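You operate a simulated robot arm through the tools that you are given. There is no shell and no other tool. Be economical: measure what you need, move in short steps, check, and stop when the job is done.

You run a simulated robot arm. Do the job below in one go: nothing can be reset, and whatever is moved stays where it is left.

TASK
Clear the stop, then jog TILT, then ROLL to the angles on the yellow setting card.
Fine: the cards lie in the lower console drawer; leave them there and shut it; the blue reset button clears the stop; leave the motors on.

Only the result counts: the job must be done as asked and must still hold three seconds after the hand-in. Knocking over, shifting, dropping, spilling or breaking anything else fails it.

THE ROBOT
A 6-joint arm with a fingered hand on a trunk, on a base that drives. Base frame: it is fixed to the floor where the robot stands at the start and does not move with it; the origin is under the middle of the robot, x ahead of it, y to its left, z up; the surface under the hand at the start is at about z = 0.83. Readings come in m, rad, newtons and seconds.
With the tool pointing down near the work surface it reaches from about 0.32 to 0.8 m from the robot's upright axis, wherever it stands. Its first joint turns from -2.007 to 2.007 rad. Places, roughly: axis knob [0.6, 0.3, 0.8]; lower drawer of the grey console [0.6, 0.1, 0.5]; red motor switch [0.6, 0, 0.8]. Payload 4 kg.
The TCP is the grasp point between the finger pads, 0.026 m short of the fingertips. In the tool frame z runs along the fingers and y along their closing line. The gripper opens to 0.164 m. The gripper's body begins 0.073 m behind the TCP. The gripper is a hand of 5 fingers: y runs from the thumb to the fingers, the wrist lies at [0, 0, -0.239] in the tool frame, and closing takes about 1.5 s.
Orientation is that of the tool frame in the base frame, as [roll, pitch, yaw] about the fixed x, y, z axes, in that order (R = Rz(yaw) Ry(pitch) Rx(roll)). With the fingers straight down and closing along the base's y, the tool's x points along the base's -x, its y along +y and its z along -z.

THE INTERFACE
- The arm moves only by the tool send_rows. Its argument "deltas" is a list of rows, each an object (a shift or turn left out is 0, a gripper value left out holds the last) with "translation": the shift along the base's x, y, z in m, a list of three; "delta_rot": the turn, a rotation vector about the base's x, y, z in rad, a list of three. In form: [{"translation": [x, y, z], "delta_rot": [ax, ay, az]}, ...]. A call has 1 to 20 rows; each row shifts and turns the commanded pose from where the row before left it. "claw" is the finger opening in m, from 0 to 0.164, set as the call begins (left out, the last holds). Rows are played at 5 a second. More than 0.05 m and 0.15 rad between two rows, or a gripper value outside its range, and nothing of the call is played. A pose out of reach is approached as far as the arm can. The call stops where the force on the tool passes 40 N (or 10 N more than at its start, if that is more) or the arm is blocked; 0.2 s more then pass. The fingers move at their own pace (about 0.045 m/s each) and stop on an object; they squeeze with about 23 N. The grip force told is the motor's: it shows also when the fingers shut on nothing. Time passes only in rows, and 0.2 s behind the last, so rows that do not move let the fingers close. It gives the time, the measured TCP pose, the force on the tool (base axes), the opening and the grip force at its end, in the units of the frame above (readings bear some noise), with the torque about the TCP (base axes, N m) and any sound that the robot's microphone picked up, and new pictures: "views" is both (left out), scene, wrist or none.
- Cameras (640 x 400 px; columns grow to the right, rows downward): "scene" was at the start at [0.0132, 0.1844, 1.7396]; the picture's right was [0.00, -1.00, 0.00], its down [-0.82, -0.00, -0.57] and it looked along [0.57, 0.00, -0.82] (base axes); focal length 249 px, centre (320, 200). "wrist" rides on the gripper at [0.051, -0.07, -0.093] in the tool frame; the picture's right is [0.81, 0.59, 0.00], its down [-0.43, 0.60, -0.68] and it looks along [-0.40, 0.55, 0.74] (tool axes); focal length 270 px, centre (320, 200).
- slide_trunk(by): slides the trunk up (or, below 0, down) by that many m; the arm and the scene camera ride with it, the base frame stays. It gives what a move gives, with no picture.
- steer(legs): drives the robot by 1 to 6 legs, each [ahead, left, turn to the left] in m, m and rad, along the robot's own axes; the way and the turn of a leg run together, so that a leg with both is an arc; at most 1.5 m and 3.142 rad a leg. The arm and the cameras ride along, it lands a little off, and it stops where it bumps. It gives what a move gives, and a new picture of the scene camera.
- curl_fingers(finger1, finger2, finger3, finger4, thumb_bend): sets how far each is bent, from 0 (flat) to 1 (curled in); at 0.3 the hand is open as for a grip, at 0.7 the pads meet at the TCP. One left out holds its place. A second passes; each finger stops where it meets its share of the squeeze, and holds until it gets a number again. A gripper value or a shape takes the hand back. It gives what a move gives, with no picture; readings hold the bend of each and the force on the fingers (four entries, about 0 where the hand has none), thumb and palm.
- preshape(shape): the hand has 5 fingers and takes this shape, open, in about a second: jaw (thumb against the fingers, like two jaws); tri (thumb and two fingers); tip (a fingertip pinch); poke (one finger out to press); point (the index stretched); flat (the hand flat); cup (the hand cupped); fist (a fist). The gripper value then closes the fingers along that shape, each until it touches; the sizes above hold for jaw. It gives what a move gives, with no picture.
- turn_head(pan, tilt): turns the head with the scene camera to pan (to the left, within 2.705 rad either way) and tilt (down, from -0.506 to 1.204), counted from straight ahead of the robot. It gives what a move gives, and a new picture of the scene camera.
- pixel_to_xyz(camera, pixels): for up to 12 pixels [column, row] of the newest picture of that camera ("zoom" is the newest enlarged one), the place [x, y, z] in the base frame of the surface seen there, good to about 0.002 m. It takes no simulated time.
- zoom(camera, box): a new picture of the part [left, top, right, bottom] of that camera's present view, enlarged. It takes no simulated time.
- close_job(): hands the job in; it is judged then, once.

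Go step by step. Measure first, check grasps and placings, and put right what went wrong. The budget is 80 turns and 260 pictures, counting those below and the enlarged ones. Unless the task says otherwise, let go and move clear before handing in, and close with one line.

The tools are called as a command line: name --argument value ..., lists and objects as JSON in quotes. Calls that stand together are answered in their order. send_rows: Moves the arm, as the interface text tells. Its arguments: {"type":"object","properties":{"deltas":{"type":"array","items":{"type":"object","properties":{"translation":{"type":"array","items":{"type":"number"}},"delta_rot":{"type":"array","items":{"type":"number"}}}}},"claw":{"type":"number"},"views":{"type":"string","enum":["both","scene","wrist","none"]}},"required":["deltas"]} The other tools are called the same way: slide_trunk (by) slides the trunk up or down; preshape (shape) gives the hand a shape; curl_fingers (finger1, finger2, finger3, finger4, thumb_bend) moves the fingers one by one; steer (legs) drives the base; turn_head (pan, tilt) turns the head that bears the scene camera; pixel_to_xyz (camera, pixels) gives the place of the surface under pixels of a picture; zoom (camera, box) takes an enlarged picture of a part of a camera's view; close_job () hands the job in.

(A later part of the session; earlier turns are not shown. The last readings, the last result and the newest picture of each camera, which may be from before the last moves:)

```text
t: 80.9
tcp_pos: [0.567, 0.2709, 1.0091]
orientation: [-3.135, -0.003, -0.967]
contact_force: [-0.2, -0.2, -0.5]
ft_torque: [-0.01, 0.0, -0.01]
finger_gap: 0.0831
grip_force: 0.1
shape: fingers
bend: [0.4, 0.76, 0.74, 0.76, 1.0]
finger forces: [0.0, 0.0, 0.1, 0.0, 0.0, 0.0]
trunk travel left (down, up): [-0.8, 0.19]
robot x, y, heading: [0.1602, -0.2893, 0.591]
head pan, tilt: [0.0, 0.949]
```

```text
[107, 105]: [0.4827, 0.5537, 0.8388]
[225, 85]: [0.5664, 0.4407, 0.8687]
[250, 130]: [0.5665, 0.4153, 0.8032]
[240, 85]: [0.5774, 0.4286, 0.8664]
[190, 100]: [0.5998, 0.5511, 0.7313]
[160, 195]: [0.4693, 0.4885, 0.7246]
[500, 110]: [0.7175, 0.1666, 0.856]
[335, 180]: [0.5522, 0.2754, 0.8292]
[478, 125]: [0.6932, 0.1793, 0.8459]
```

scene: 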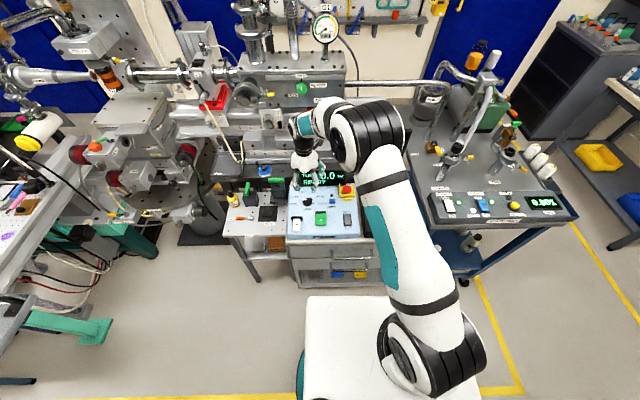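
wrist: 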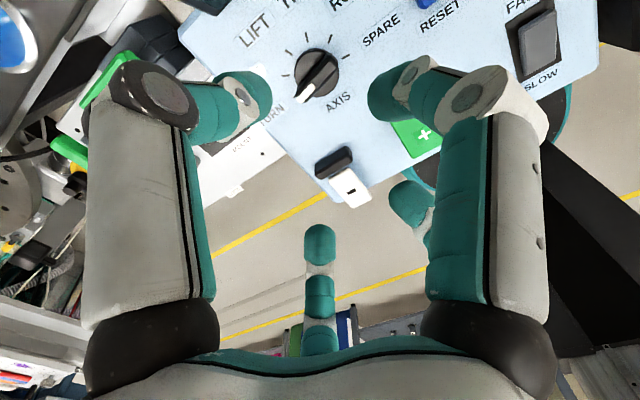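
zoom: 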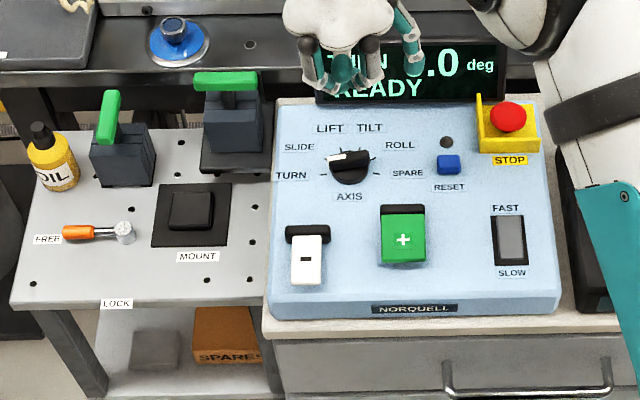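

The lever handles top out at 0.868, about 0.115 m from where the hand would be, so it's clear. I'll finish curling, move beside the knob at height and measure the tip.

curl_fingers --finger1 0.4 --finger2 1.0 --finger3 1.0 --finger4 1.0 --thumb_bend 1.0

send_rows --deltas '[{"translation": [-0.031, 0.012, -0.025]}, {"translation": [-0.031, 0.012, -0.025]}, {"translation": [-0.032, 0.013, -0.025]}]' --views "both"

zoom --camera "scene" --box '[280, 170, 360, 220]'

```text
t: 81.9
tcp_pos: [0.5657, 0.2697, 1.0074]
orientation: [-3.138, -0.004, -0.966]
contact_force: [0.2, -0.8, 0.4]
ft_torque: [0.04, -0.01, -0.01]
finger_gap: 0.0829
grip_force: 0.1
shape: fingers
bend: [0.4, 0.78, 0.75, 0.78, 1.0]
finger forces: [0.0, 0.1, 0.0, 0.0, 0.0, 0.0]
trunk travel left (down, up): [-0.8, 0.19]
robot x, y, heading: [0.1659, -0.2923, 0.592]
head pan, tilt: [0.0, 0.949]
```

```text
t: 82.7
tcp_pos: [0.4716, 0.3059, 0.9312]
orientation: [-3.135, -0.004, -0.965]
contact_force: [0.7, 0.8, 0.4]
ft_torque: [-0.03, -0.01, 0.04]
finger_gap: 0.083
grip_force: 0.2
shape: fingers
bend: [0.4, 0.79, 0.76, 0.79, 1.0]
finger forces: [0.0, 0.0, 0.0, 0.0, 0.0, 0.1]
trunk travel left (down, up): [-0.8, 0.19]
robot x, y, heading: [0.1653, -0.2905, 0.589]
head pan, tilt: [0.0, 0.949]
```

scene: 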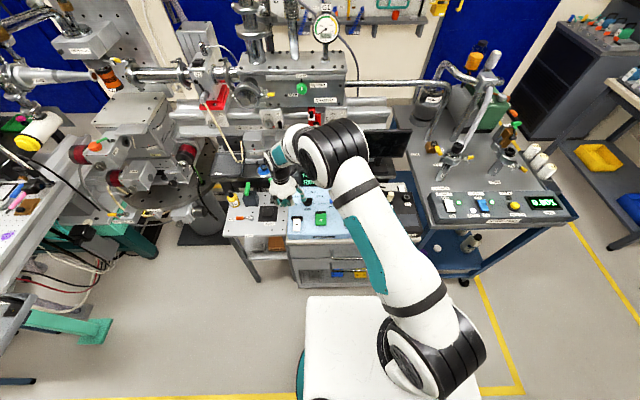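
wrist: 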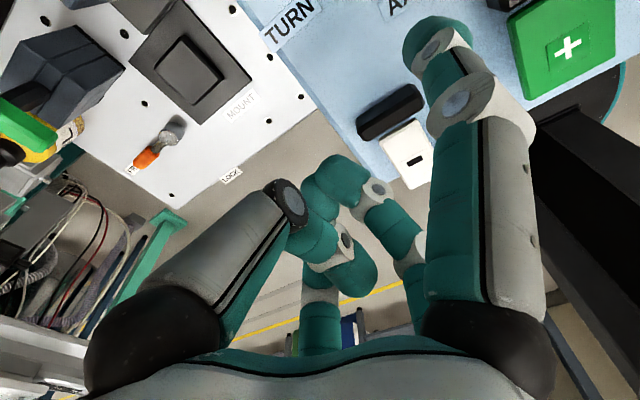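

```text
8.00 times, centred on (320, 195) of scene
```

zoom: 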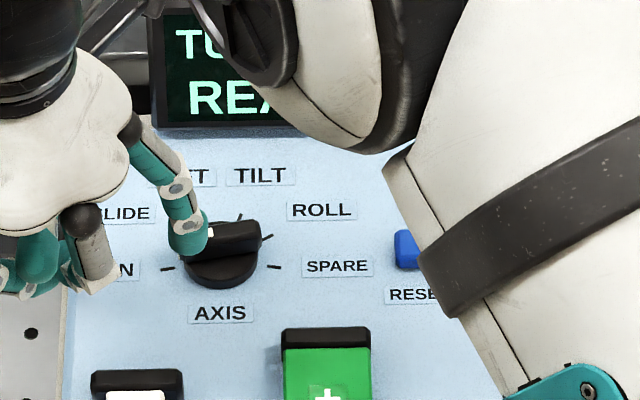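

pixel_to_xyz --camera "zoom" --pixels '[[188, 245], [190, 255], [172, 248], [205, 245], [100, 285], [40, 270], [20, 290], [245, 235], [220, 285]]'

```text
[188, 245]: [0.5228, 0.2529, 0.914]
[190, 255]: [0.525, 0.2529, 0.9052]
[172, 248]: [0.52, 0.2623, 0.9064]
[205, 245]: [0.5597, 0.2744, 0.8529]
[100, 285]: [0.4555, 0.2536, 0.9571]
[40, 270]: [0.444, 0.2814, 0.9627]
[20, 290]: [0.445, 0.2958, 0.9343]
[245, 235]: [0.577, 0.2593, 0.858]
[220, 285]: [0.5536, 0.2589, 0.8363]
```

Tip is at about (0.531,0.260), bottom 0.903. I'll descend beside the bar's white end and push it through about 60° first.

send_rows --deltas '[{"translation": [0.002, 0.005, -0.02]}, {"translation": [0, 0, -0.02]}, {"translation": [0, 0, -0.017]}]' --views "none"

send_rows --deltas '[{"translation": [0.0062, 0.0043, 0]}, {"translation": [0.0061, 0.0043, 0]}, {"translation": [0.0026, 0.005, 0]}, {"translation": [0.0025, 0.0051, 0]}, {"translation": [0.0048, 0.0031, 0]}, {"translation": [0.0048, 0.0031, 0]}]' --views "both"

zoom --camera "scene" --box '[280, 170, 360, 220]'

```text
t: 83.5
tcp_pos: [0.4748, 0.3123, 0.8739]
orientation: [-3.135, -0.003, -0.964]
contact_force: [1.1, -0.2, 0.3]
ft_torque: [0.02, 0.0, 0.01]
finger_gap: 0.0831
grip_force: 0.0
shape: fingers
bend: [0.4, 0.81, 0.77, 0.81, 1.0]
finger forces: [0.0, 0.1, 0.1, 0.1, 0.0, 0.0]
trunk travel left (down, up): [-0.8, 0.19]
robot x, y, heading: [0.1657, -0.2904, 0.591]
head pan, tilt: [0.0, 0.949]
```

```text
t: 84.9
tcp_pos: [0.5008, 0.3358, 0.8745]
orientation: [-3.135, -0.003, -0.967]
contact_force: [-0.9, -0.6, 0.3]
ft_torque: [-0.03, 0.0, -0.07]
finger_gap: 0.0817
grip_force: 0.2
shape: fingers
bend: [0.41, 0.88, 0.84, 0.89, 1.0]
finger forces: [1.0, 0.1, 0.0, 0.0, 0.0, 0.1]
trunk travel left (down, up): [-0.8, 0.19]
robot x, y, heading: [0.1639, -0.2915, 0.595]
head pan, tilt: [0.0, 0.949]
```

scene: 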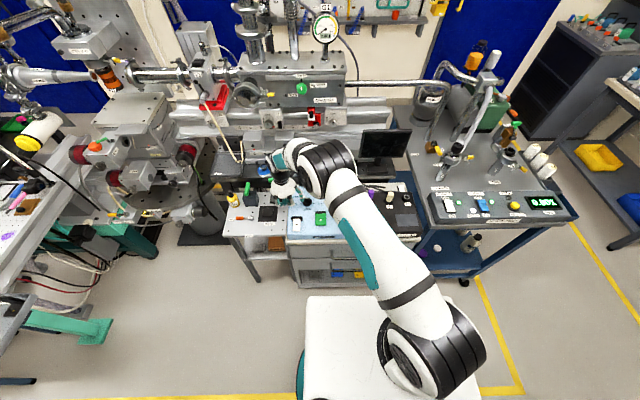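
wrist: 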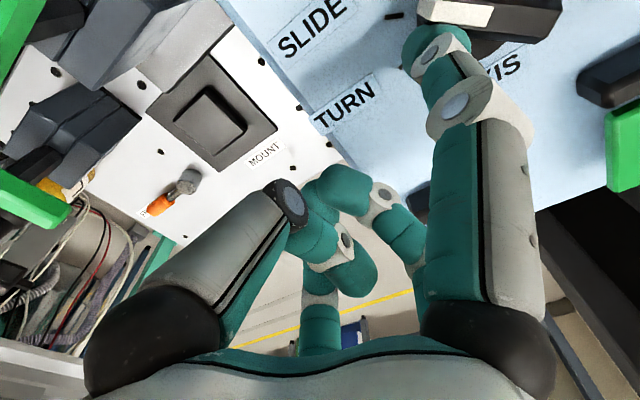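

```text
8.00 times, centred on (320, 195) of scene
```

zoom: 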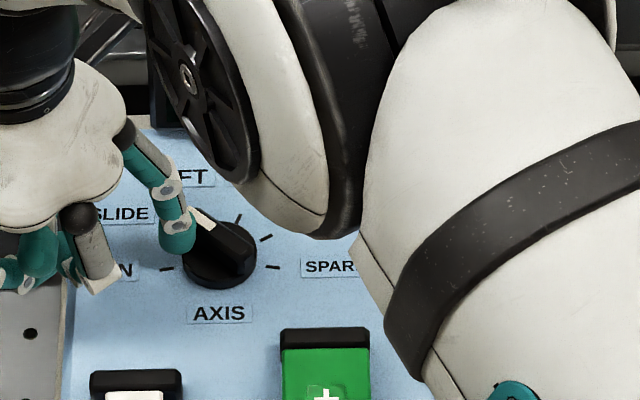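

The bar is turning and its white end now points up-left. I'll continue along the arc towards TILT.

send_rows --deltas '[{"translation": [0.0057, 0.0003, 0]}, {"translation": [0.0057, 0.0003, 0]}, {"translation": [0.0032, -0.0012, 0]}, {"translation": [0.0032, -0.0013, 0]}]' --views "both"

zoom --camera "scene" --box '[280, 170, 360, 220]'

```text
t: 85.9
tcp_pos: [0.5201, 0.3345, 0.8748]
orientation: [-3.136, -0.004, -0.964]
contact_force: [-1.2, -0.4, -0.2]
ft_torque: [0.0, -0.02, 0.03]
finger_gap: 0.083
grip_force: 0.0
shape: fingers
bend: [0.4, 0.98, 0.92, 0.98, 1.0]
finger forces: [0.0, 0.0, 0.1, 0.1, 0.0, 0.0]
trunk travel left (down, up): [-0.8, 0.19]
robot x, y, heading: [0.1639, -0.2895, 0.591]
head pan, tilt: [0.0, 0.949]
```

scene: 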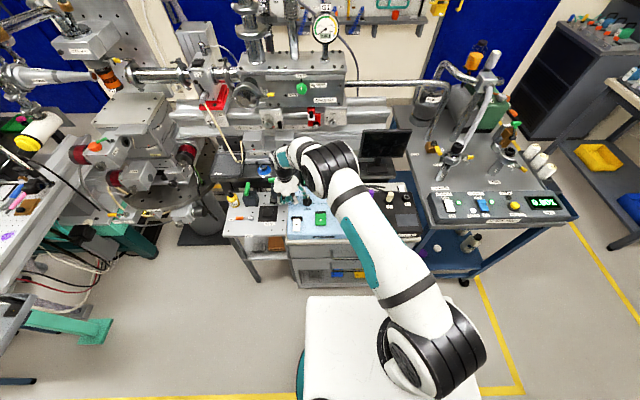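
wrist: 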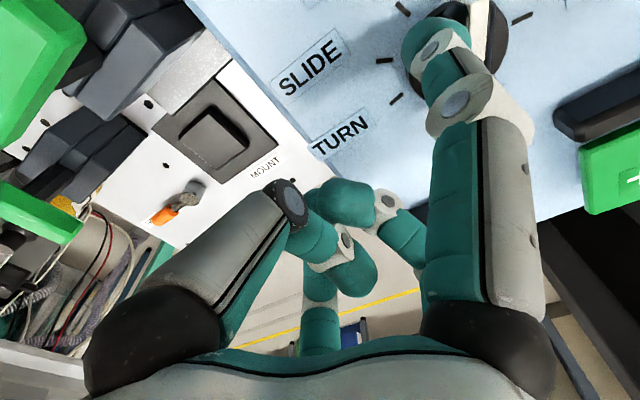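

```text
8.00 times, centred on (320, 195) of scene
```

zoom: 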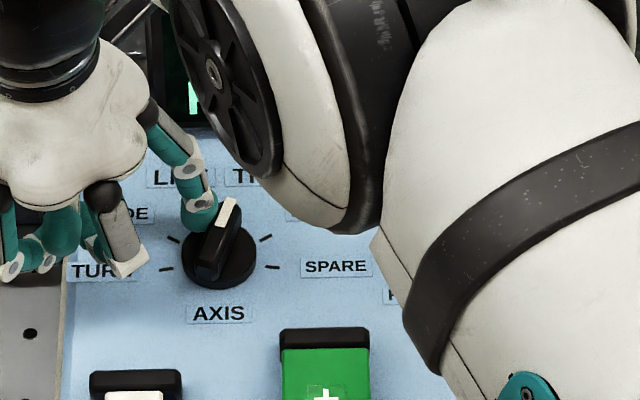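

The pointer looks to be at TILT. I'll back off, lift and read the display.

send_rows --deltas '[{"translation": [-0.0057, 0.0082, 0]}, {"translation": [0, 0, 0.04]}, {"translation": [0, 0, 0.04]}, {"translation": [-0.04, -0.02, 0.02]}, {"translation": [-0.04, -0.02, 0.0]}]' --views "scene"

zoom --camera "scene" --box '[275, 160, 371, 230]'

```text
t: 87.1
tcp_pos: [0.433, 0.303, 0.9763]
orientation: [-3.136, -0.002, -0.965]
contact_force: [-0.8, 1.2, -0.3]
ft_torque: [0.0, -0.02, 0.01]
finger_gap: 0.0831
grip_force: 0.0
shape: fingers
bend: [0.4, 0.98, 0.92, 0.98, 1.0]
finger forces: [0.0, 0.1, 0.1, 0.0, 0.1, 0.0]
trunk travel left (down, up): [-0.8, 0.19]
robot x, y, heading: [0.1656, -0.2916, 0.589]
head pan, tilt: [0.0, 0.949]
```

scene: 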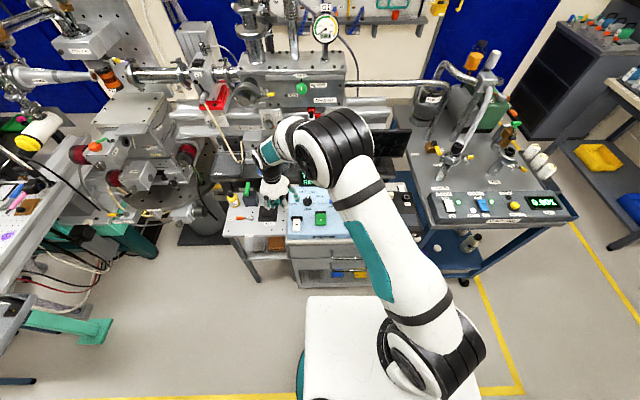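

```text
5.71 times, centred on (323, 195) of scene
```

zoom: 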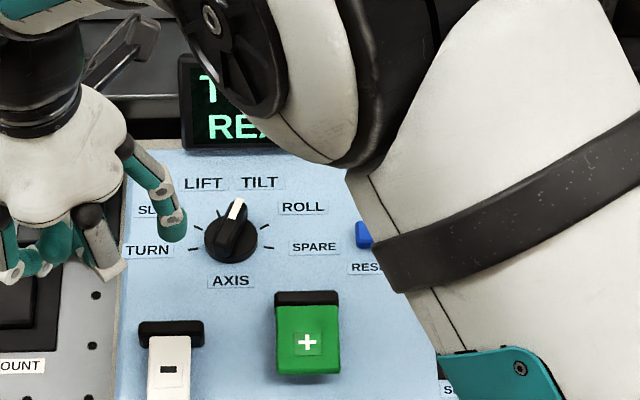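

The pointer is at TILT. For the − key I'll yaw back to −2.48, hoping the arm then hides less of the display.

send_rows --deltas '[{"delta_rot": [0, 0, -0.138], "translation": [0.0035, -0.0015, 0]}, {"delta_rot": [0, 0, -0.138], "translation": [0.0035, -0.0015, 0]}, {"delta_rot": [0, 0, -0.138], "translation": [0.0035, -0.0015, 0]}, {"delta_rot": [0, 0, -0.138], "translation": [0.0035, -0.0015, 0]}, {"delta_rot": [0, 0, -0.138], "translation": [0.0035, -0.0015, 0]}, {"delta_rot": [0, 0, -0.138], "translation": [0.0035, -0.0015, 0]}, {"delta_rot": [0, 0, -0.138], "translation": [0.0035, -0.0015, 0]}, {"delta_rot": [0, 0, -0.138], "translation": [0.0035, -0.0015, 0]}, {"delta_rot": [0, 0, -0.138], "translation": [0.0035, -0.0015, 0]}, {"delta_rot": [0, 0, -0.138], "translation": [0.0035, -0.0015, 0]}, {"delta_rot": [0, 0, -0.138], "translation": [0.0035, -0.0015, 0]}]' --views "scene"

zoom --camera "scene" --box '[275, 160, 371, 230]'

```text
t: 89.5
tcp_pos: [0.4711, 0.2866, 0.9751]
orientation: [-3.135, -0.003, -2.486]
contact_force: [0.2, 0.0, 0.2]
ft_torque: [-0.04, -0.01, -0.03]
finger_gap: 0.0831
grip_force: 0.1
shape: fingers
bend: [0.4, 0.98, 0.92, 0.98, 1.0]
finger forces: [0.0, 0.1, 0.0, 0.0, 0.0, 0.1]
trunk travel left (down, up): [-0.8, 0.19]
robot x, y, heading: [0.1612, -0.2903, 0.591]
head pan, tilt: [0.0, 0.949]
```

scene: 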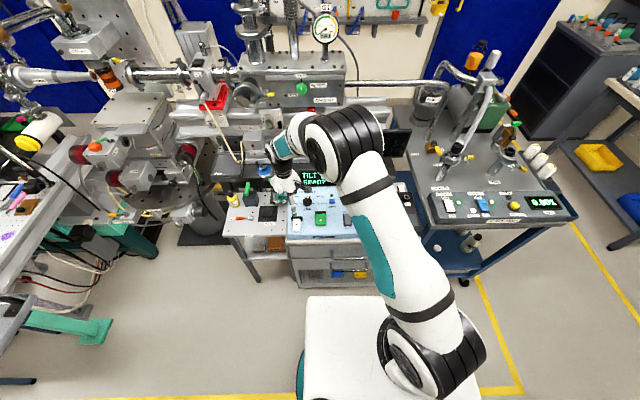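

```text
5.71 times, centred on (323, 195) of scene
```

zoom: 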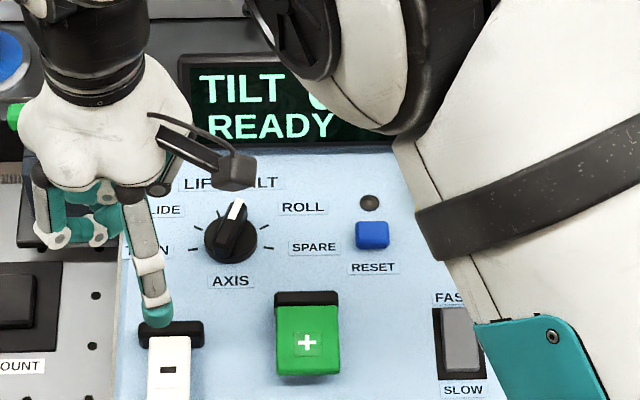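

The display shows TILT / READY, but the elbow hides its digits. I'll make a short tap on − at (0.432,0.225), then lift high in the same call to expose the display.

send_rows --deltas '[{"translation": [0, 0, -0.03]}, {"translation": [0, 0, -0.03]}, {"translation": [0, 0, -0.028]}, {"translation": [0, 0, -0.004]}, {"translation": [0, 0, -0.004]}]' --views "none"

send_rows --deltas '[{"translation": [0, 0, 0.05]}, {"translation": [0, 0, 0.05]}, {"translation": [0, 0, 0.05]}, {"translation": [0, 0, 0.05]}, {"translation": [0, 0, 0.05]}]' --views "scene"

zoom --camera "scene" --box '[275, 160, 371, 230]'

```text
t: 90.7
tcp_pos: [0.4711, 0.2873, 0.8795]
orientation: [-3.137, -0.003, -2.483]
contact_force: [-0.1, -0.6, 3.4]
ft_torque: [-0.1, 0.1, 0.03]
finger_gap: 0.0837
grip_force: 1.5
shape: fingers
bend: [0.4, 0.98, 0.92, 0.98, 1.0]
finger forces: [2.2, 0.0, 0.0, 0.0, 0.0, 0.1]
trunk travel left (down, up): [-0.8, 0.19]
robot x, y, heading: [0.159, -0.2914, 0.593]
head pan, tilt: [0.0, 0.949]
```

```text
t: 91.9
tcp_pos: [0.472, 0.285, 1.1304]
orientation: [-3.138, -0.003, -2.484]
contact_force: [-0.1, 0.0, 0.7]
ft_torque: [0.0, 0.01, 0.0]
finger_gap: 0.0836
grip_force: 0.0
shape: fingers
bend: [0.4, 0.98, 0.92, 0.98, 1.0]
finger forces: [0.0, 0.0, 0.0, 0.0, 0.0, 0.1]
trunk travel left (down, up): [-0.8, 0.19]
robot x, y, heading: [0.1662, -0.2895, 0.592]
head pan, tilt: [0.0, 0.949]
```

scene: 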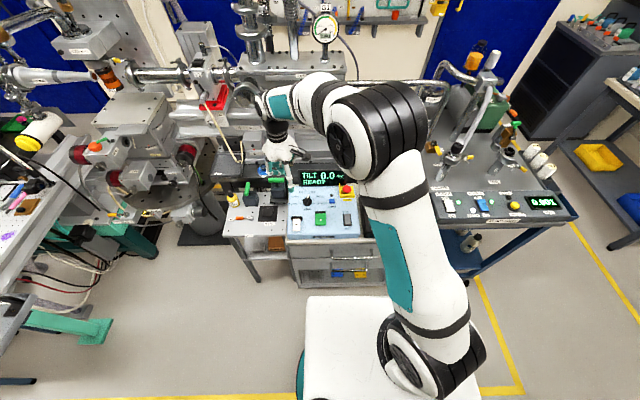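

```text
5.71 times, centred on (323, 195) of scene
```

zoom: 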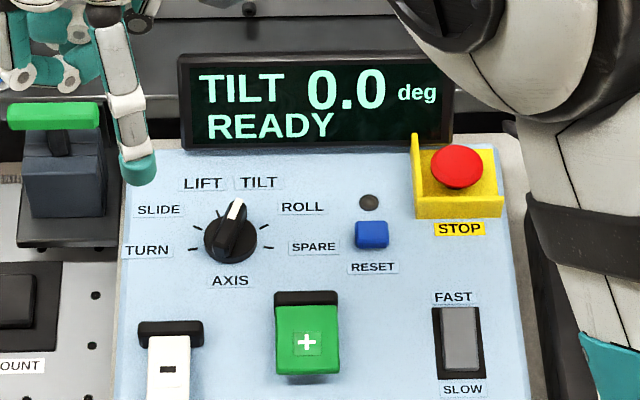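

The display is fully readable here: TILT 0.0, so the press was too shallow. I'll press about 6 mm deeper.

send_rows --deltas '[{"translation": [0, 0, -0.05]}, {"translation": [0, 0, -0.05]}, {"translation": [0, 0, -0.05]}, {"translation": [0, 0, -0.05]}, {"translation": [0, 0, -0.04]}, {"translation": [0, 0, -0.01]}, {"translation": [0, 0, -0.004]}, {"translation": [0, 0, -0.004]}]' --views "none"

send_rows --deltas '[{"translation": [0, 0, 0.05]}, {"translation": [0, 0, 0.05]}, {"translation": [0, 0, 0.05]}, {"translation": [0, 0, 0.05]}, {"translation": [0, 0, 0.05]}]' --views "scene"

zoom --camera "scene" --box '[275, 160, 371, 230]'

```text
t: 93.7
tcp_pos: [0.4731, 0.2865, 0.8737]
orientation: [-3.138, 0.002, -2.484]
contact_force: [1.0, 3.4, 25.1]
ft_torque: [-1.57, 0.95, -0.06]
finger_gap: 0.0869
grip_force: 11.9
shape: fingers
bend: [0.37, 0.98, 0.92, 0.98, 1.0]
finger forces: [23.8, 0.1, 0.0, 0.0, 0.0, 0.0]
trunk travel left (down, up): [-0.8, 0.19]
robot x, y, heading: [0.1631, -0.2904, 0.589]
head pan, tilt: [0.0, 0.949]
```

```text
t: 94.9
tcp_pos: [0.4693, 0.2862, 1.1227]
orientation: [-3.136, -0.002, -2.483]
contact_force: [0.2, 0.3, 0.1]
ft_torque: [0.03, 0.0, 0.01]
finger_gap: 0.0836
grip_force: 0.1
shape: fingers
bend: [0.4, 0.98, 0.92, 0.98, 1.0]
finger forces: [0.1, 0.1, 0.0, 0.1, 0.1, 0.1]
trunk travel left (down, up): [-0.8, 0.19]
robot x, y, heading: [0.1636, -0.2901, 0.594]
head pan, tilt: [0.0, 0.949]
```

scene: 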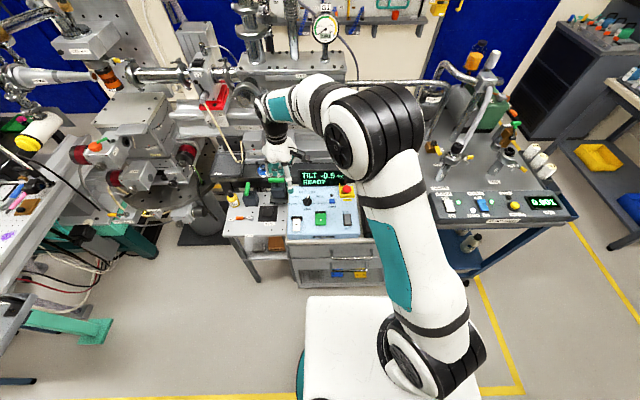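

```text
5.71 times, centred on (323, 195) of scene
```

zoom: 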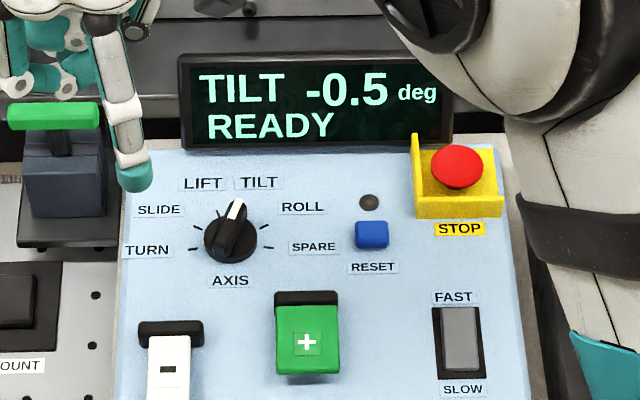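

TILT is -0.5 after a short press. I'll repeat the same press once to learn the rate.

send_rows --deltas '[{"translation": [0, 0, -0.05]}, {"translation": [0, 0, -0.05]}, {"translation": [0, 0, -0.05]}, {"translation": [0, 0, -0.05]}, {"translation": [0, 0, -0.032]}, {"translation": [0, 0, -0.01]}, {"translation": [0, 0, -0.004]}, {"translation": [0, 0, -0.004]}]' --views "none"

send_rows --deltas '[{"translation": [0, 0, 0.05]}, {"translation": [0, 0, 0.05]}, {"translation": [0, 0, 0.05]}, {"translation": [0, 0, 0.05]}, {"translation": [0, 0, 0.05]}]' --views "none"

zoom --camera "scene" --box '[275, 160, 371, 230]'

```text
t: 96.7
tcp_pos: [0.4711, 0.286, 0.8745]
orientation: [-3.138, -0.001, -2.485]
contact_force: [0.6, 2.4, 18.9]
ft_torque: [-1.23, 0.69, 0.0]
finger_gap: 0.0862
grip_force: 8.8
shape: fingers
bend: [0.38, 0.98, 0.92, 0.98, 1.0]
finger forces: [18.1, 0.0, 0.1, 0.0, 0.0, 0.1]
trunk travel left (down, up): [-0.8, 0.19]
robot x, y, heading: [0.1626, -0.2895, 0.592]
head pan, tilt: [0.0, 0.949]
```

```text
t: 97.9
tcp_pos: [0.4715, 0.2856, 1.1239]
orientation: [-3.136, -0.003, -2.484]
contact_force: [-1.2, 0.0, 0.6]
ft_torque: [0.02, 0.0, 0.01]
finger_gap: 0.0834
grip_force: 0.0
shape: fingers
bend: [0.4, 0.98, 0.92, 0.98, 1.0]
finger forces: [0.0, 0.0, 0.0, 0.0, 0.0, 0.0]
trunk travel left (down, up): [-0.8, 0.19]
robot x, y, heading: [0.164, -0.2899, 0.589]
head pan, tilt: [0.0, 0.949]
```

```text
5.71 times, centred on (323, 195) of scene
```

zoom: 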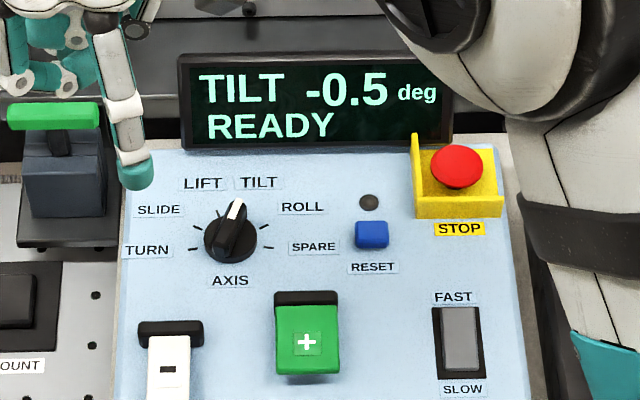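

The press stopped just short of actuation at 19 N. I'll go 2 mm deeper.

send_rows --deltas '[{"translation": [0, 0, -0.05]}, {"translation": [0, 0, -0.05]}, {"translation": [0, 0, -0.05]}, {"translation": [0, 0, -0.05]}, {"translation": [0, 0, -0.035]}, {"translation": [0, 0, -0.01]}, {"translation": [0, 0, -0.004]}, {"translation": [0, 0, -0.005]}]' --views "none"

send_rows --deltas '[{"translation": [0, 0, 0.05]}, {"translation": [0, 0, 0.05]}, {"translation": [0, 0, 0.05]}, {"translation": [0, 0, 0.05]}, {"translation": [0, 0, 0.05]}]' --views "none"

zoom --camera "scene" --box '[275, 160, 371, 230]'

```text
t: 99.7
tcp_pos: [0.4709, 0.2884, 0.8709]
orientation: [-3.138, 0.002, -2.482]
contact_force: [2.4, 6.2, 34.8]
ft_torque: [-2.28, 1.41, -0.12]
finger_gap: 0.089
grip_force: 16.4
shape: fingers
bend: [0.36, 0.98, 0.92, 0.98, 1.0]
finger forces: [32.8, 0.0, 0.0, 0.0, 0.1, 0.0]
trunk travel left (down, up): [-0.8, 0.19]
robot x, y, heading: [0.1635, -0.2911, 0.587]
head pan, tilt: [0.0, 0.949]
```

```text
t: 100.9
tcp_pos: [0.4697, 0.2854, 1.1191]
orientation: [-3.136, -0.002, -2.483]
contact_force: [0.0, -0.2, 0.1]
ft_torque: [-0.01, 0.0, 0.01]
finger_gap: 0.0836
grip_force: 0.1
shape: fingers
bend: [0.4, 0.98, 0.92, 0.98, 1.0]
finger forces: [0.0, 0.1, 0.0, 0.0, 0.0, 0.0]
trunk travel left (down, up): [-0.8, 0.19]
robot x, y, heading: [0.1621, -0.2901, 0.595]
head pan, tilt: [0.0, 0.949]
```

```text
5.71 times, centred on (323, 195) of scene
```

zoom: 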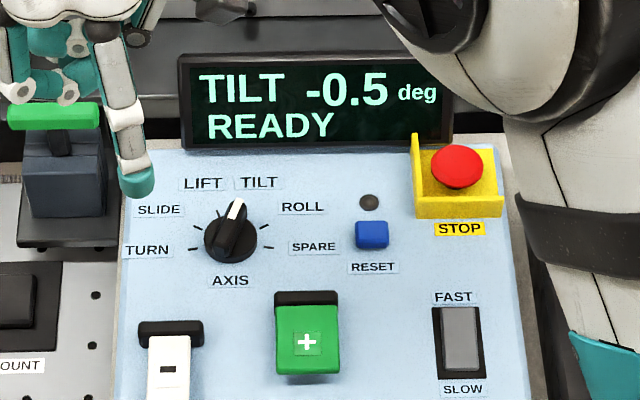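

There was no change even at 35 N, so I need to see where the fingertip lands. I'll descend to light contact and look.

send_rows --deltas '[{"translation": [0, 0, -0.05]}, {"translation": [0, 0, -0.05]}, {"translation": [0, 0, -0.05]}, {"translation": [0, 0, -0.05]}, {"translation": [0, 0, -0.033]}]' --views "both"

zoom --camera "scene" --box '[280, 190, 340, 240]'

```text
t: 102.1
tcp_pos: [0.4723, 0.2863, 0.8844]
orientation: [-3.136, -0.004, -2.483]
contact_force: [0.2, 0.0, 0.3]
ft_torque: [-0.04, 0.0, 0.03]
finger_gap: 0.0838
grip_force: 0.6
shape: fingers
bend: [0.4, 0.98, 0.92, 0.98, 1.0]
finger forces: [1.2, 0.1, 0.0, 0.1, 0.0, 0.0]
trunk travel left (down, up): [-0.8, 0.19]
robot x, y, heading: [0.1653, -0.2892, 0.587]
head pan, tilt: [0.0, 0.949]
```

scene: 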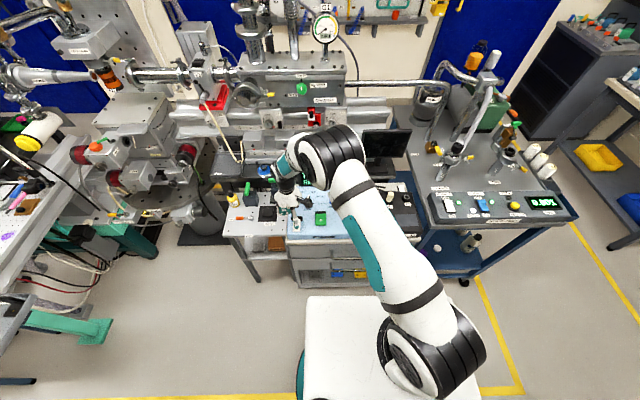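
wrist: 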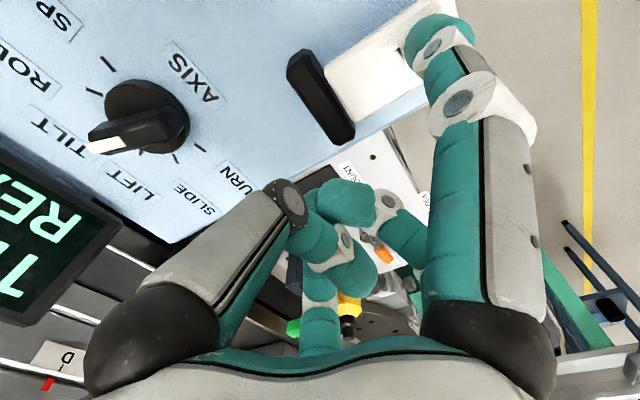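

```text
8.00 times, centred on (310, 215) of scene
```

zoom: 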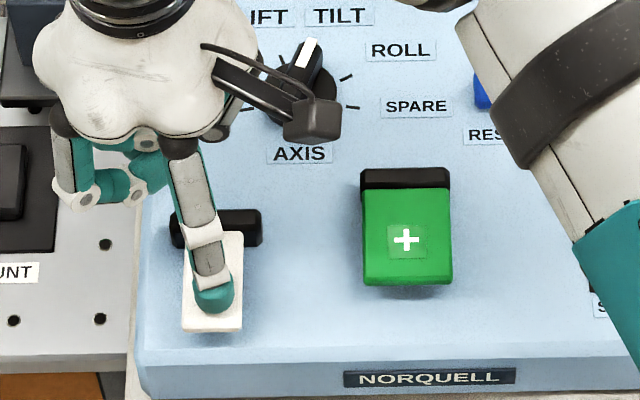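

The fingertip sits well on the − key. I'll press and hold about 0.8 s while viewing the pictures.

send_rows --deltas '[{"translation": [0, 0, -0.006]}, {"translation": [0, 0, -0.005]}, {}, {}]' --views "both"

send_rows --deltas '[{"translation": [0, 0, 0.05]}, {"translation": [0, 0, 0.05]}, {"translation": [0, 0, 0.05]}, {"translation": [0, 0, 0.05]}, {"translation": [0, 0, 0.05]}]' --views "none"

zoom --camera "scene" --box '[275, 160, 371, 230]'

```text
t: 103.1
tcp_pos: [0.4717, 0.2873, 0.8763]
orientation: [-3.135, -0.002, -2.483]
contact_force: [1.2, 1.8, 15.0]
ft_torque: [-0.9, 0.58, -0.04]
finger_gap: 0.0843
grip_force: 7.6
shape: fingers
bend: [0.39, 0.98, 0.92, 0.98, 1.0]
finger forces: [14.1, 0.0, 0.0, 0.0, 0.0, 0.0]
trunk travel left (down, up): [-0.8, 0.19]
robot x, y, heading: [0.1617, -0.2895, 0.591]
head pan, tilt: [0.0, 0.949]
```

scene: 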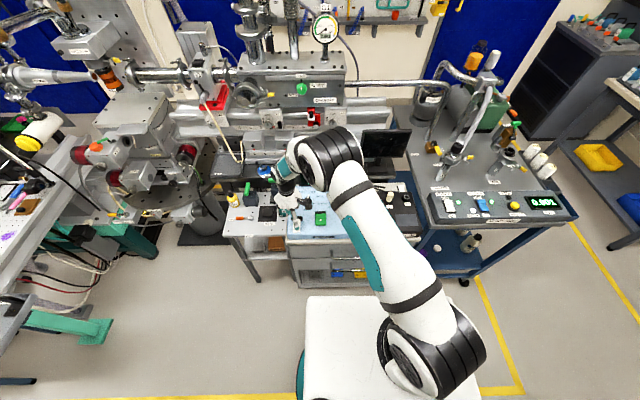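
wrist: 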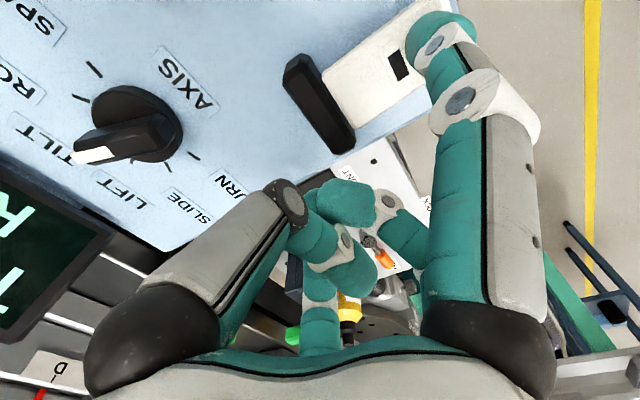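

```text
t: 104.3
tcp_pos: [0.4718, 0.2859, 1.1212]
orientation: [-3.135, -0.005, -2.484]
contact_force: [0.4, -0.2, -0.4]
ft_torque: [0.03, -0.01, -0.01]
finger_gap: 0.0833
grip_force: 0.0
shape: fingers
bend: [0.4, 0.98, 0.92, 0.98, 1.0]
finger forces: [0.1, 0.1, 0.1, 0.0, 0.0, 0.0]
trunk travel left (down, up): [-0.8, 0.19]
robot x, y, heading: [0.1626, -0.289, 0.595]
head pan, tilt: [0.0, 0.949]
```

```text
5.71 times, centred on (323, 195) of scene
```

zoom: 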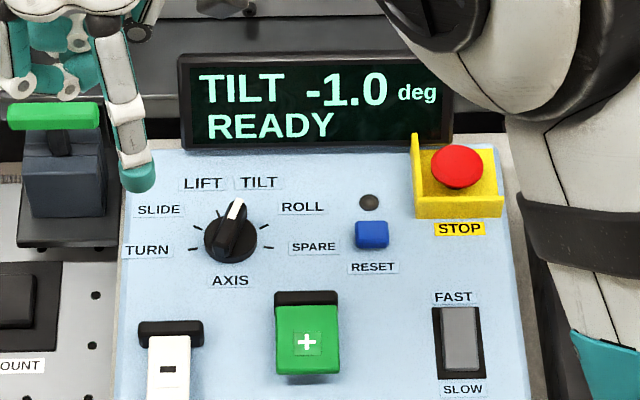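

TILT is now -1.0, so a press of about 1 s gives a 0.5° step. I'll repeat exactly that.

send_rows --deltas '[{"translation": [0, 0, -0.05]}, {"translation": [0, 0, -0.05]}, {"translation": [0, 0, -0.05]}, {"translation": [0, 0, -0.05]}, {"translation": [0, 0, -0.034]}, {"translation": [0, 0, -0.006]}, {"translation": [0, 0, -0.006]}, {}, {}]' --views "none"

send_rows --deltas '[{"translation": [0, 0, 0.05]}, {"translation": [0, 0, 0.05]}, {"translation": [0, 0, 0.05]}, {"translation": [0, 0, 0.05]}, {"translation": [0, 0, 0.05]}]' --views "none"

zoom --camera "scene" --box '[275, 160, 371, 230]'

```text
t: 106.3
tcp_pos: [0.4713, 0.286, 0.8769]
orientation: [-3.135, -0.002, -2.483]
contact_force: [0.5, 0.7, 2.5]
ft_torque: [-0.14, 0.11, 0.02]
finger_gap: 0.0835
grip_force: 1.7
shape: fingers
bend: [0.4, 0.98, 0.93, 0.98, 1.0]
finger forces: [2.6, 0.1, 0.0, 0.0, 0.0, 0.0]
trunk travel left (down, up): [-0.8, 0.19]
robot x, y, heading: [0.1619, -0.2975, 0.591]
head pan, tilt: [0.0, 0.949]
```

```text
t: 107.5
tcp_pos: [0.4696, 0.2852, 1.1289]
orientation: [-3.137, -0.003, -2.484]
contact_force: [-0.3, -0.4, 0.1]
ft_torque: [0.0, -0.02, 0.0]
finger_gap: 0.0832
grip_force: 0.1
shape: fingers
bend: [0.4, 0.98, 0.93, 0.98, 1.0]
finger forces: [0.1, 0.0, 0.1, 0.0, 0.0, 0.0]
trunk travel left (down, up): [-0.8, 0.19]
robot x, y, heading: [0.1658, -0.2927, 0.59]
head pan, tilt: [0.0, 0.949]
```

```text
5.71 times, centred on (323, 195) of scene
```

zoom: 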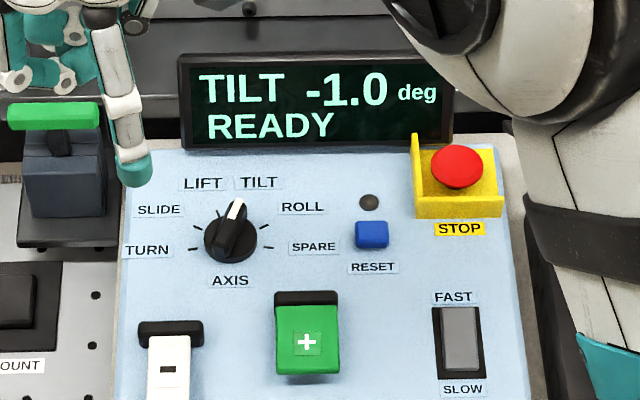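

That only reached 2.5 N and didn't actuate, as the commanded height had drifted. I'll target z=0.873 with a short hold.

send_rows --deltas '[{"translation": [0, 0, -0.05]}, {"translation": [0, 0, -0.05]}, {"translation": [0, 0, -0.05]}, {"translation": [0, 0, -0.05]}, {"translation": [0, 0, -0.043]}, {"translation": [0, 0, -0.007]}, {"translation": [0, 0, -0.006]}, {}, {}]' --views "none"

send_rows --deltas '[{"translation": [0, 0, 0.05]}, {"translation": [0, 0, 0.05]}, {"translation": [0, 0, 0.05]}, {"translation": [0, 0, 0.05]}, {"translation": [0, 0, 0.05]}]' --views "none"

zoom --camera "scene" --box '[275, 160, 371, 230]'

```text
t: 109.5
tcp_pos: [0.4708, 0.2861, 0.8723]
orientation: [-3.134, -0.002, -2.484]
contact_force: [-0.3, 3.3, 21.2]
ft_torque: [-1.33, 0.86, -0.08]
finger_gap: 0.0872
grip_force: 10.3
shape: fingers
bend: [0.37, 0.98, 0.93, 0.98, 1.0]
finger forces: [20.1, 0.0, 0.1, 0.1, 0.0, 0.0]
trunk travel left (down, up): [-0.8, 0.19]
robot x, y, heading: [0.1623, -0.29, 0.593]
head pan, tilt: [0.0, 0.949]
```

```text
t: 110.7
tcp_pos: [0.4711, 0.286, 1.122]
orientation: [-3.137, -0.003, -2.482]
contact_force: [0.3, -0.5, 0.9]
ft_torque: [-0.03, 0.0, 0.03]
finger_gap: 0.0832
grip_force: 0.0
shape: fingers
bend: [0.4, 0.98, 0.93, 0.98, 1.0]
finger forces: [0.1, 0.0, 0.0, 0.1, 0.1, 0.1]
trunk travel left (down, up): [-0.8, 0.19]
robot x, y, heading: [0.1608, -0.2876, 0.592]
head pan, tilt: [0.0, 0.949]
```

```text
5.71 times, centred on (323, 195) of scene
```

zoom: 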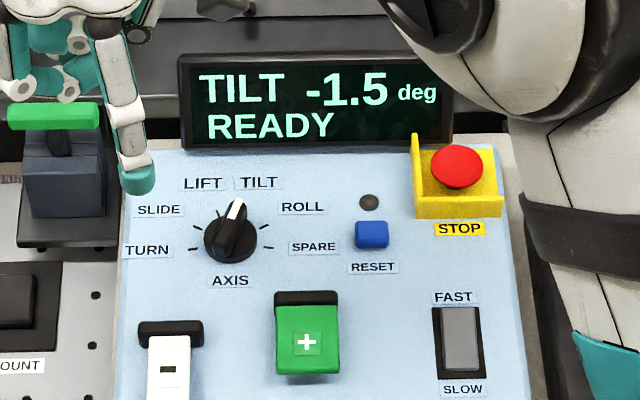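

TILT reads -1.5. One more identical press.

send_rows --deltas '[{"translation": [0, 0, -0.05]}, {"translation": [0, 0, -0.05]}, {"translation": [0, 0, -0.05]}, {"translation": [0, 0, -0.05]}, {"translation": [0, 0, -0.036]}, {"translation": [0, 0, -0.007]}, {"translation": [0, 0, -0.006]}, {}, {}]' --views "none"

send_rows --deltas '[{"translation": [0, 0, 0.05]}, {"translation": [0, 0, 0.05]}, {"translation": [0, 0, 0.05]}, {"translation": [0, 0, 0.05]}, {"translation": [0, 0, 0.05]}]' --views "none"

zoom --camera "scene" --box '[275, 160, 371, 230]'

```text
t: 112.7
tcp_pos: [0.4719, 0.2843, 0.8714]
orientation: [-3.138, -0.002, -2.484]
contact_force: [1.0, 2.3, 20.5]
ft_torque: [-1.34, 0.78, -0.01]
finger_gap: 0.0875
grip_force: 8.9
shape: fingers
bend: [0.37, 0.98, 0.93, 0.98, 1.0]
finger forces: [19.0, 0.0, 0.0, 0.1, 0.0, 0.0]
trunk travel left (down, up): [-0.8, 0.19]
robot x, y, heading: [0.1615, -0.2901, 0.592]
head pan, tilt: [0.0, 0.949]
```

```text
t: 113.9
tcp_pos: [0.4725, 0.2881, 1.1234]
orientation: [-3.136, -0.004, -2.484]
contact_force: [-0.4, -0.9, -0.2]
ft_torque: [0.03, -0.02, 0.03]
finger_gap: 0.0833
grip_force: 0.0
shape: fingers
bend: [0.4, 0.98, 0.93, 0.98, 1.0]
finger forces: [0.0, 0.0, 0.0, 0.1, 0.0, 0.0]
trunk travel left (down, up): [-0.8, 0.19]
robot x, y, heading: [0.159, -0.2896, 0.597]
head pan, tilt: [0.0, 0.949]
```

```text
5.71 times, centred on (323, 195) of scene
```

zoom: 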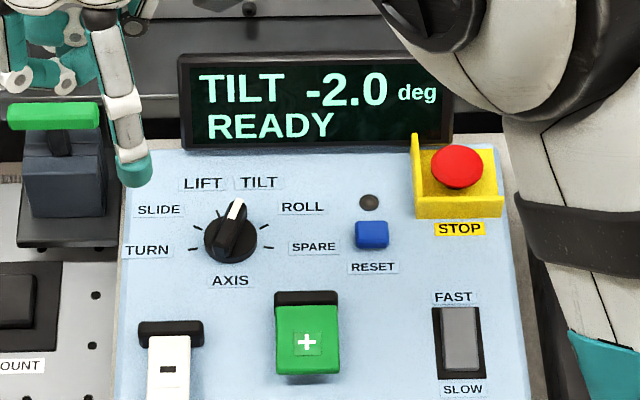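

TILT is at -2.0. Next is the knob, TILT→ROLL: I'll yaw back to −0.965, go to the earlier back-off point (0.5144,0.3427) and descend to 0.875.

send_rows --deltas '[{"delta_rot": [0, 0, 0.138], "translation": [0.0038, 0.005, 0]}, {"delta_rot": [0, 0, 0.138], "translation": [0.0038, 0.005, 0]}, {"delta_rot": [0, 0, 0.138], "translation": [0.0038, 0.005, 0]}, {"delta_rot": [0, 0, 0.138], "translation": [0.0038, 0.005, 0]}, {"delta_rot": [0, 0, 0.138], "translation": [0.0038, 0.005, 0]}, {"delta_rot": [0, 0, 0.138], "translation": [0.0038, 0.005, 0]}, {"delta_rot": [0, 0, 0.138], "translation": [0.0038, 0.005, 0]}, {"delta_rot": [0, 0, 0.138], "translation": [0.0038, 0.005, 0]}, {"delta_rot": [0, 0, 0.138], "translation": [0.0038, 0.005, 0]}, {"delta_rot": [0, 0, 0.138], "translation": [0.0038, 0.005, 0]}, {"delta_rot": [0, 0, 0.138], "translation": [0.0038, 0.005, 0]}, {"translation": [0, 0, -0.05]}, {"translation": [0, 0, -0.05]}, {"translation": [0, 0, -0.05]}, {"translation": [0, 0, -0.03]}]' --views "scene"

zoom --camera "scene" --box '[280, 170, 360, 220]'

```text
t: 117.1
tcp_pos: [0.5124, 0.3406, 0.9444]
orientation: [-3.136, -0.004, -0.965]
contact_force: [-0.3, 0.1, 0.3]
ft_torque: [0.0, -0.01, 0.01]
finger_gap: 0.0834
grip_force: 0.1
shape: fingers
bend: [0.4, 0.98, 0.93, 0.98, 1.0]
finger forces: [0.0, 0.1, 0.0, 0.0, 0.1, 0.1]
trunk travel left (down, up): [-0.8, 0.19]
robot x, y, heading: [0.1621, -0.2875, 0.588]
head pan, tilt: [0.0, 0.949]
```

scene: 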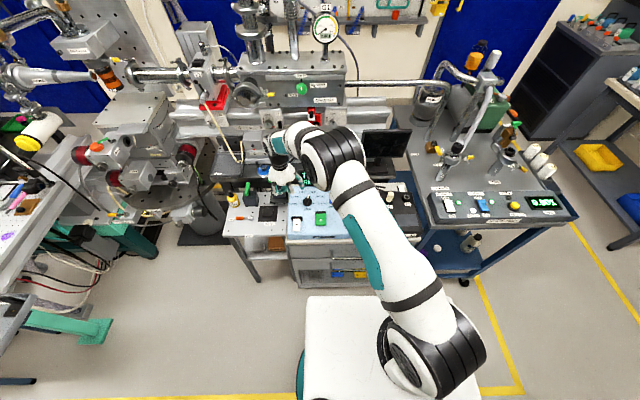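

```text
8.00 times, centred on (320, 195) of scene
```

zoom: 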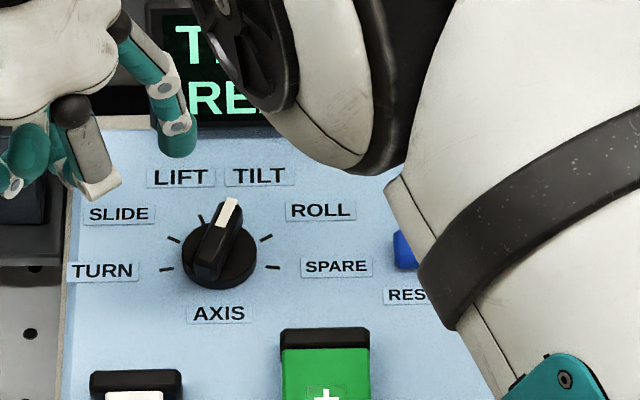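

It's positioned just left of the pointer's tip. I'll descend, push it right by one detent, back off and lift.

send_rows --deltas '[{"translation": [0, 0, -0.035]}, {"translation": [0, 0, -0.034]}, {"translation": [0.0039, -0.0031, 0]}, {"translation": [0.0038, -0.003, 0]}, {"translation": [0.0027, -0.0022, 0]}, {"translation": [0.0027, -0.0021, 0]}, {"translation": [0.0018, -0.0028, 0]}, {"translation": [0.0019, -0.0029, 0]}]' --views "scene"

zoom --camera "scene" --box '[280, 170, 360, 220]'

```text
t: 118.9
tcp_pos: [0.5303, 0.3256, 0.8732]
orientation: [-3.136, -0.003, -0.962]
contact_force: [-0.1, 0.2, -0.1]
ft_torque: [0.02, -0.01, 0.05]
finger_gap: 0.0829
grip_force: 0.0
shape: fingers
bend: [0.4, 0.98, 0.93, 0.98, 1.0]
finger forces: [0.0, 0.1, 0.0, 0.0, 0.0, 0.0]
trunk travel left (down, up): [-0.8, 0.19]
robot x, y, heading: [0.1613, -0.2906, 0.589]
head pan, tilt: [0.0, 0.949]
```

scene: 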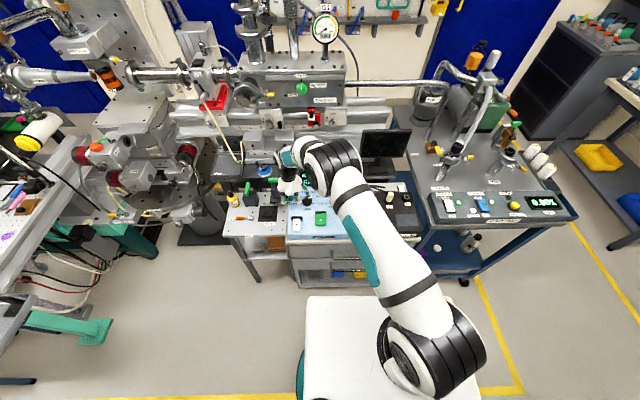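

```text
8.00 times, centred on (320, 195) of scene
```

zoom: 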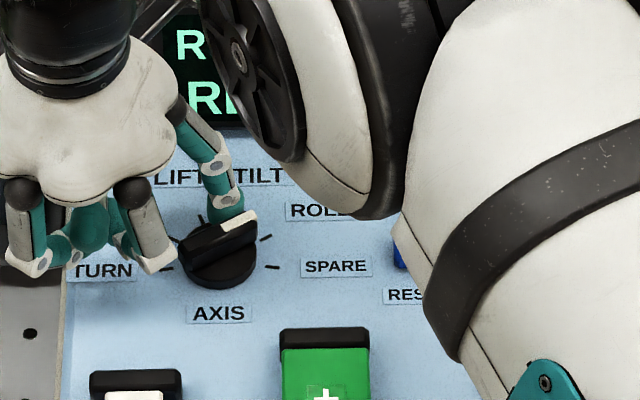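

The display now starts with "R", so ROLL is selected. I'll back off, lift, and yaw back over the − key.

send_rows --deltas '[{"translation": [-0.0057, 0.0082, 0]}, {"translation": [0, 0, 0.05]}, {"translation": [0, 0, 0.05]}, {"translation": [0, 0, 0.05]}, {"translation": [0, 0, 0.05]}, {"translation": [0, 0, 0.05]}, {"delta_rot": [0, 0, -0.138], "translation": [-0.0049, -0.0043, 0]}, {"delta_rot": [0, 0, -0.138], "translation": [-0.0049, -0.0043, 0]}, {"delta_rot": [0, 0, -0.138], "translation": [-0.0049, -0.0043, 0]}, {"delta_rot": [0, 0, -0.138], "translation": [-0.0049, -0.0043, 0]}, {"delta_rot": [0, 0, -0.138], "translation": [-0.0049, -0.0043, 0]}, {"delta_rot": [0, 0, -0.138], "translation": [-0.0049, -0.0043, 0]}, {"delta_rot": [0, 0, -0.138], "translation": [-0.0049, -0.0043, 0]}, {"delta_rot": [0, 0, -0.138], "translation": [-0.0049, -0.0043, 0]}, {"delta_rot": [0, 0, -0.138], "translation": [-0.0049, -0.0043, 0]}, {"delta_rot": [0, 0, -0.138], "translation": [-0.0049, -0.0043, 0]}, {"delta_rot": [0, 0, -0.138], "translation": [-0.0049, -0.0043, 0]}]' --views "none"

zoom --camera "scene" --box '[275, 160, 371, 230]'

```text
t: 122.5
tcp_pos: [0.4706, 0.2844, 1.1227]
orientation: [-3.135, -0.002, -2.485]
contact_force: [0.3, -0.2, -0.7]
ft_torque: [-0.04, -0.01, 0.0]
finger_gap: 0.0831
grip_force: 0.3
shape: fingers
bend: [0.4, 0.98, 0.93, 0.98, 1.0]
finger forces: [0.0, 0.1, 0.0, 0.0, 0.0, 0.1]
trunk travel left (down, up): [-0.8, 0.19]
robot x, y, heading: [0.1593, -0.2874, 0.592]
head pan, tilt: [0.0, 0.949]
```

```text
5.71 times, centred on (323, 195) of scene
```

zoom: 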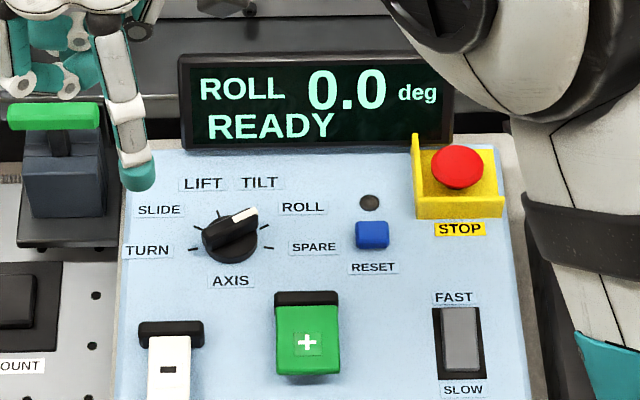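

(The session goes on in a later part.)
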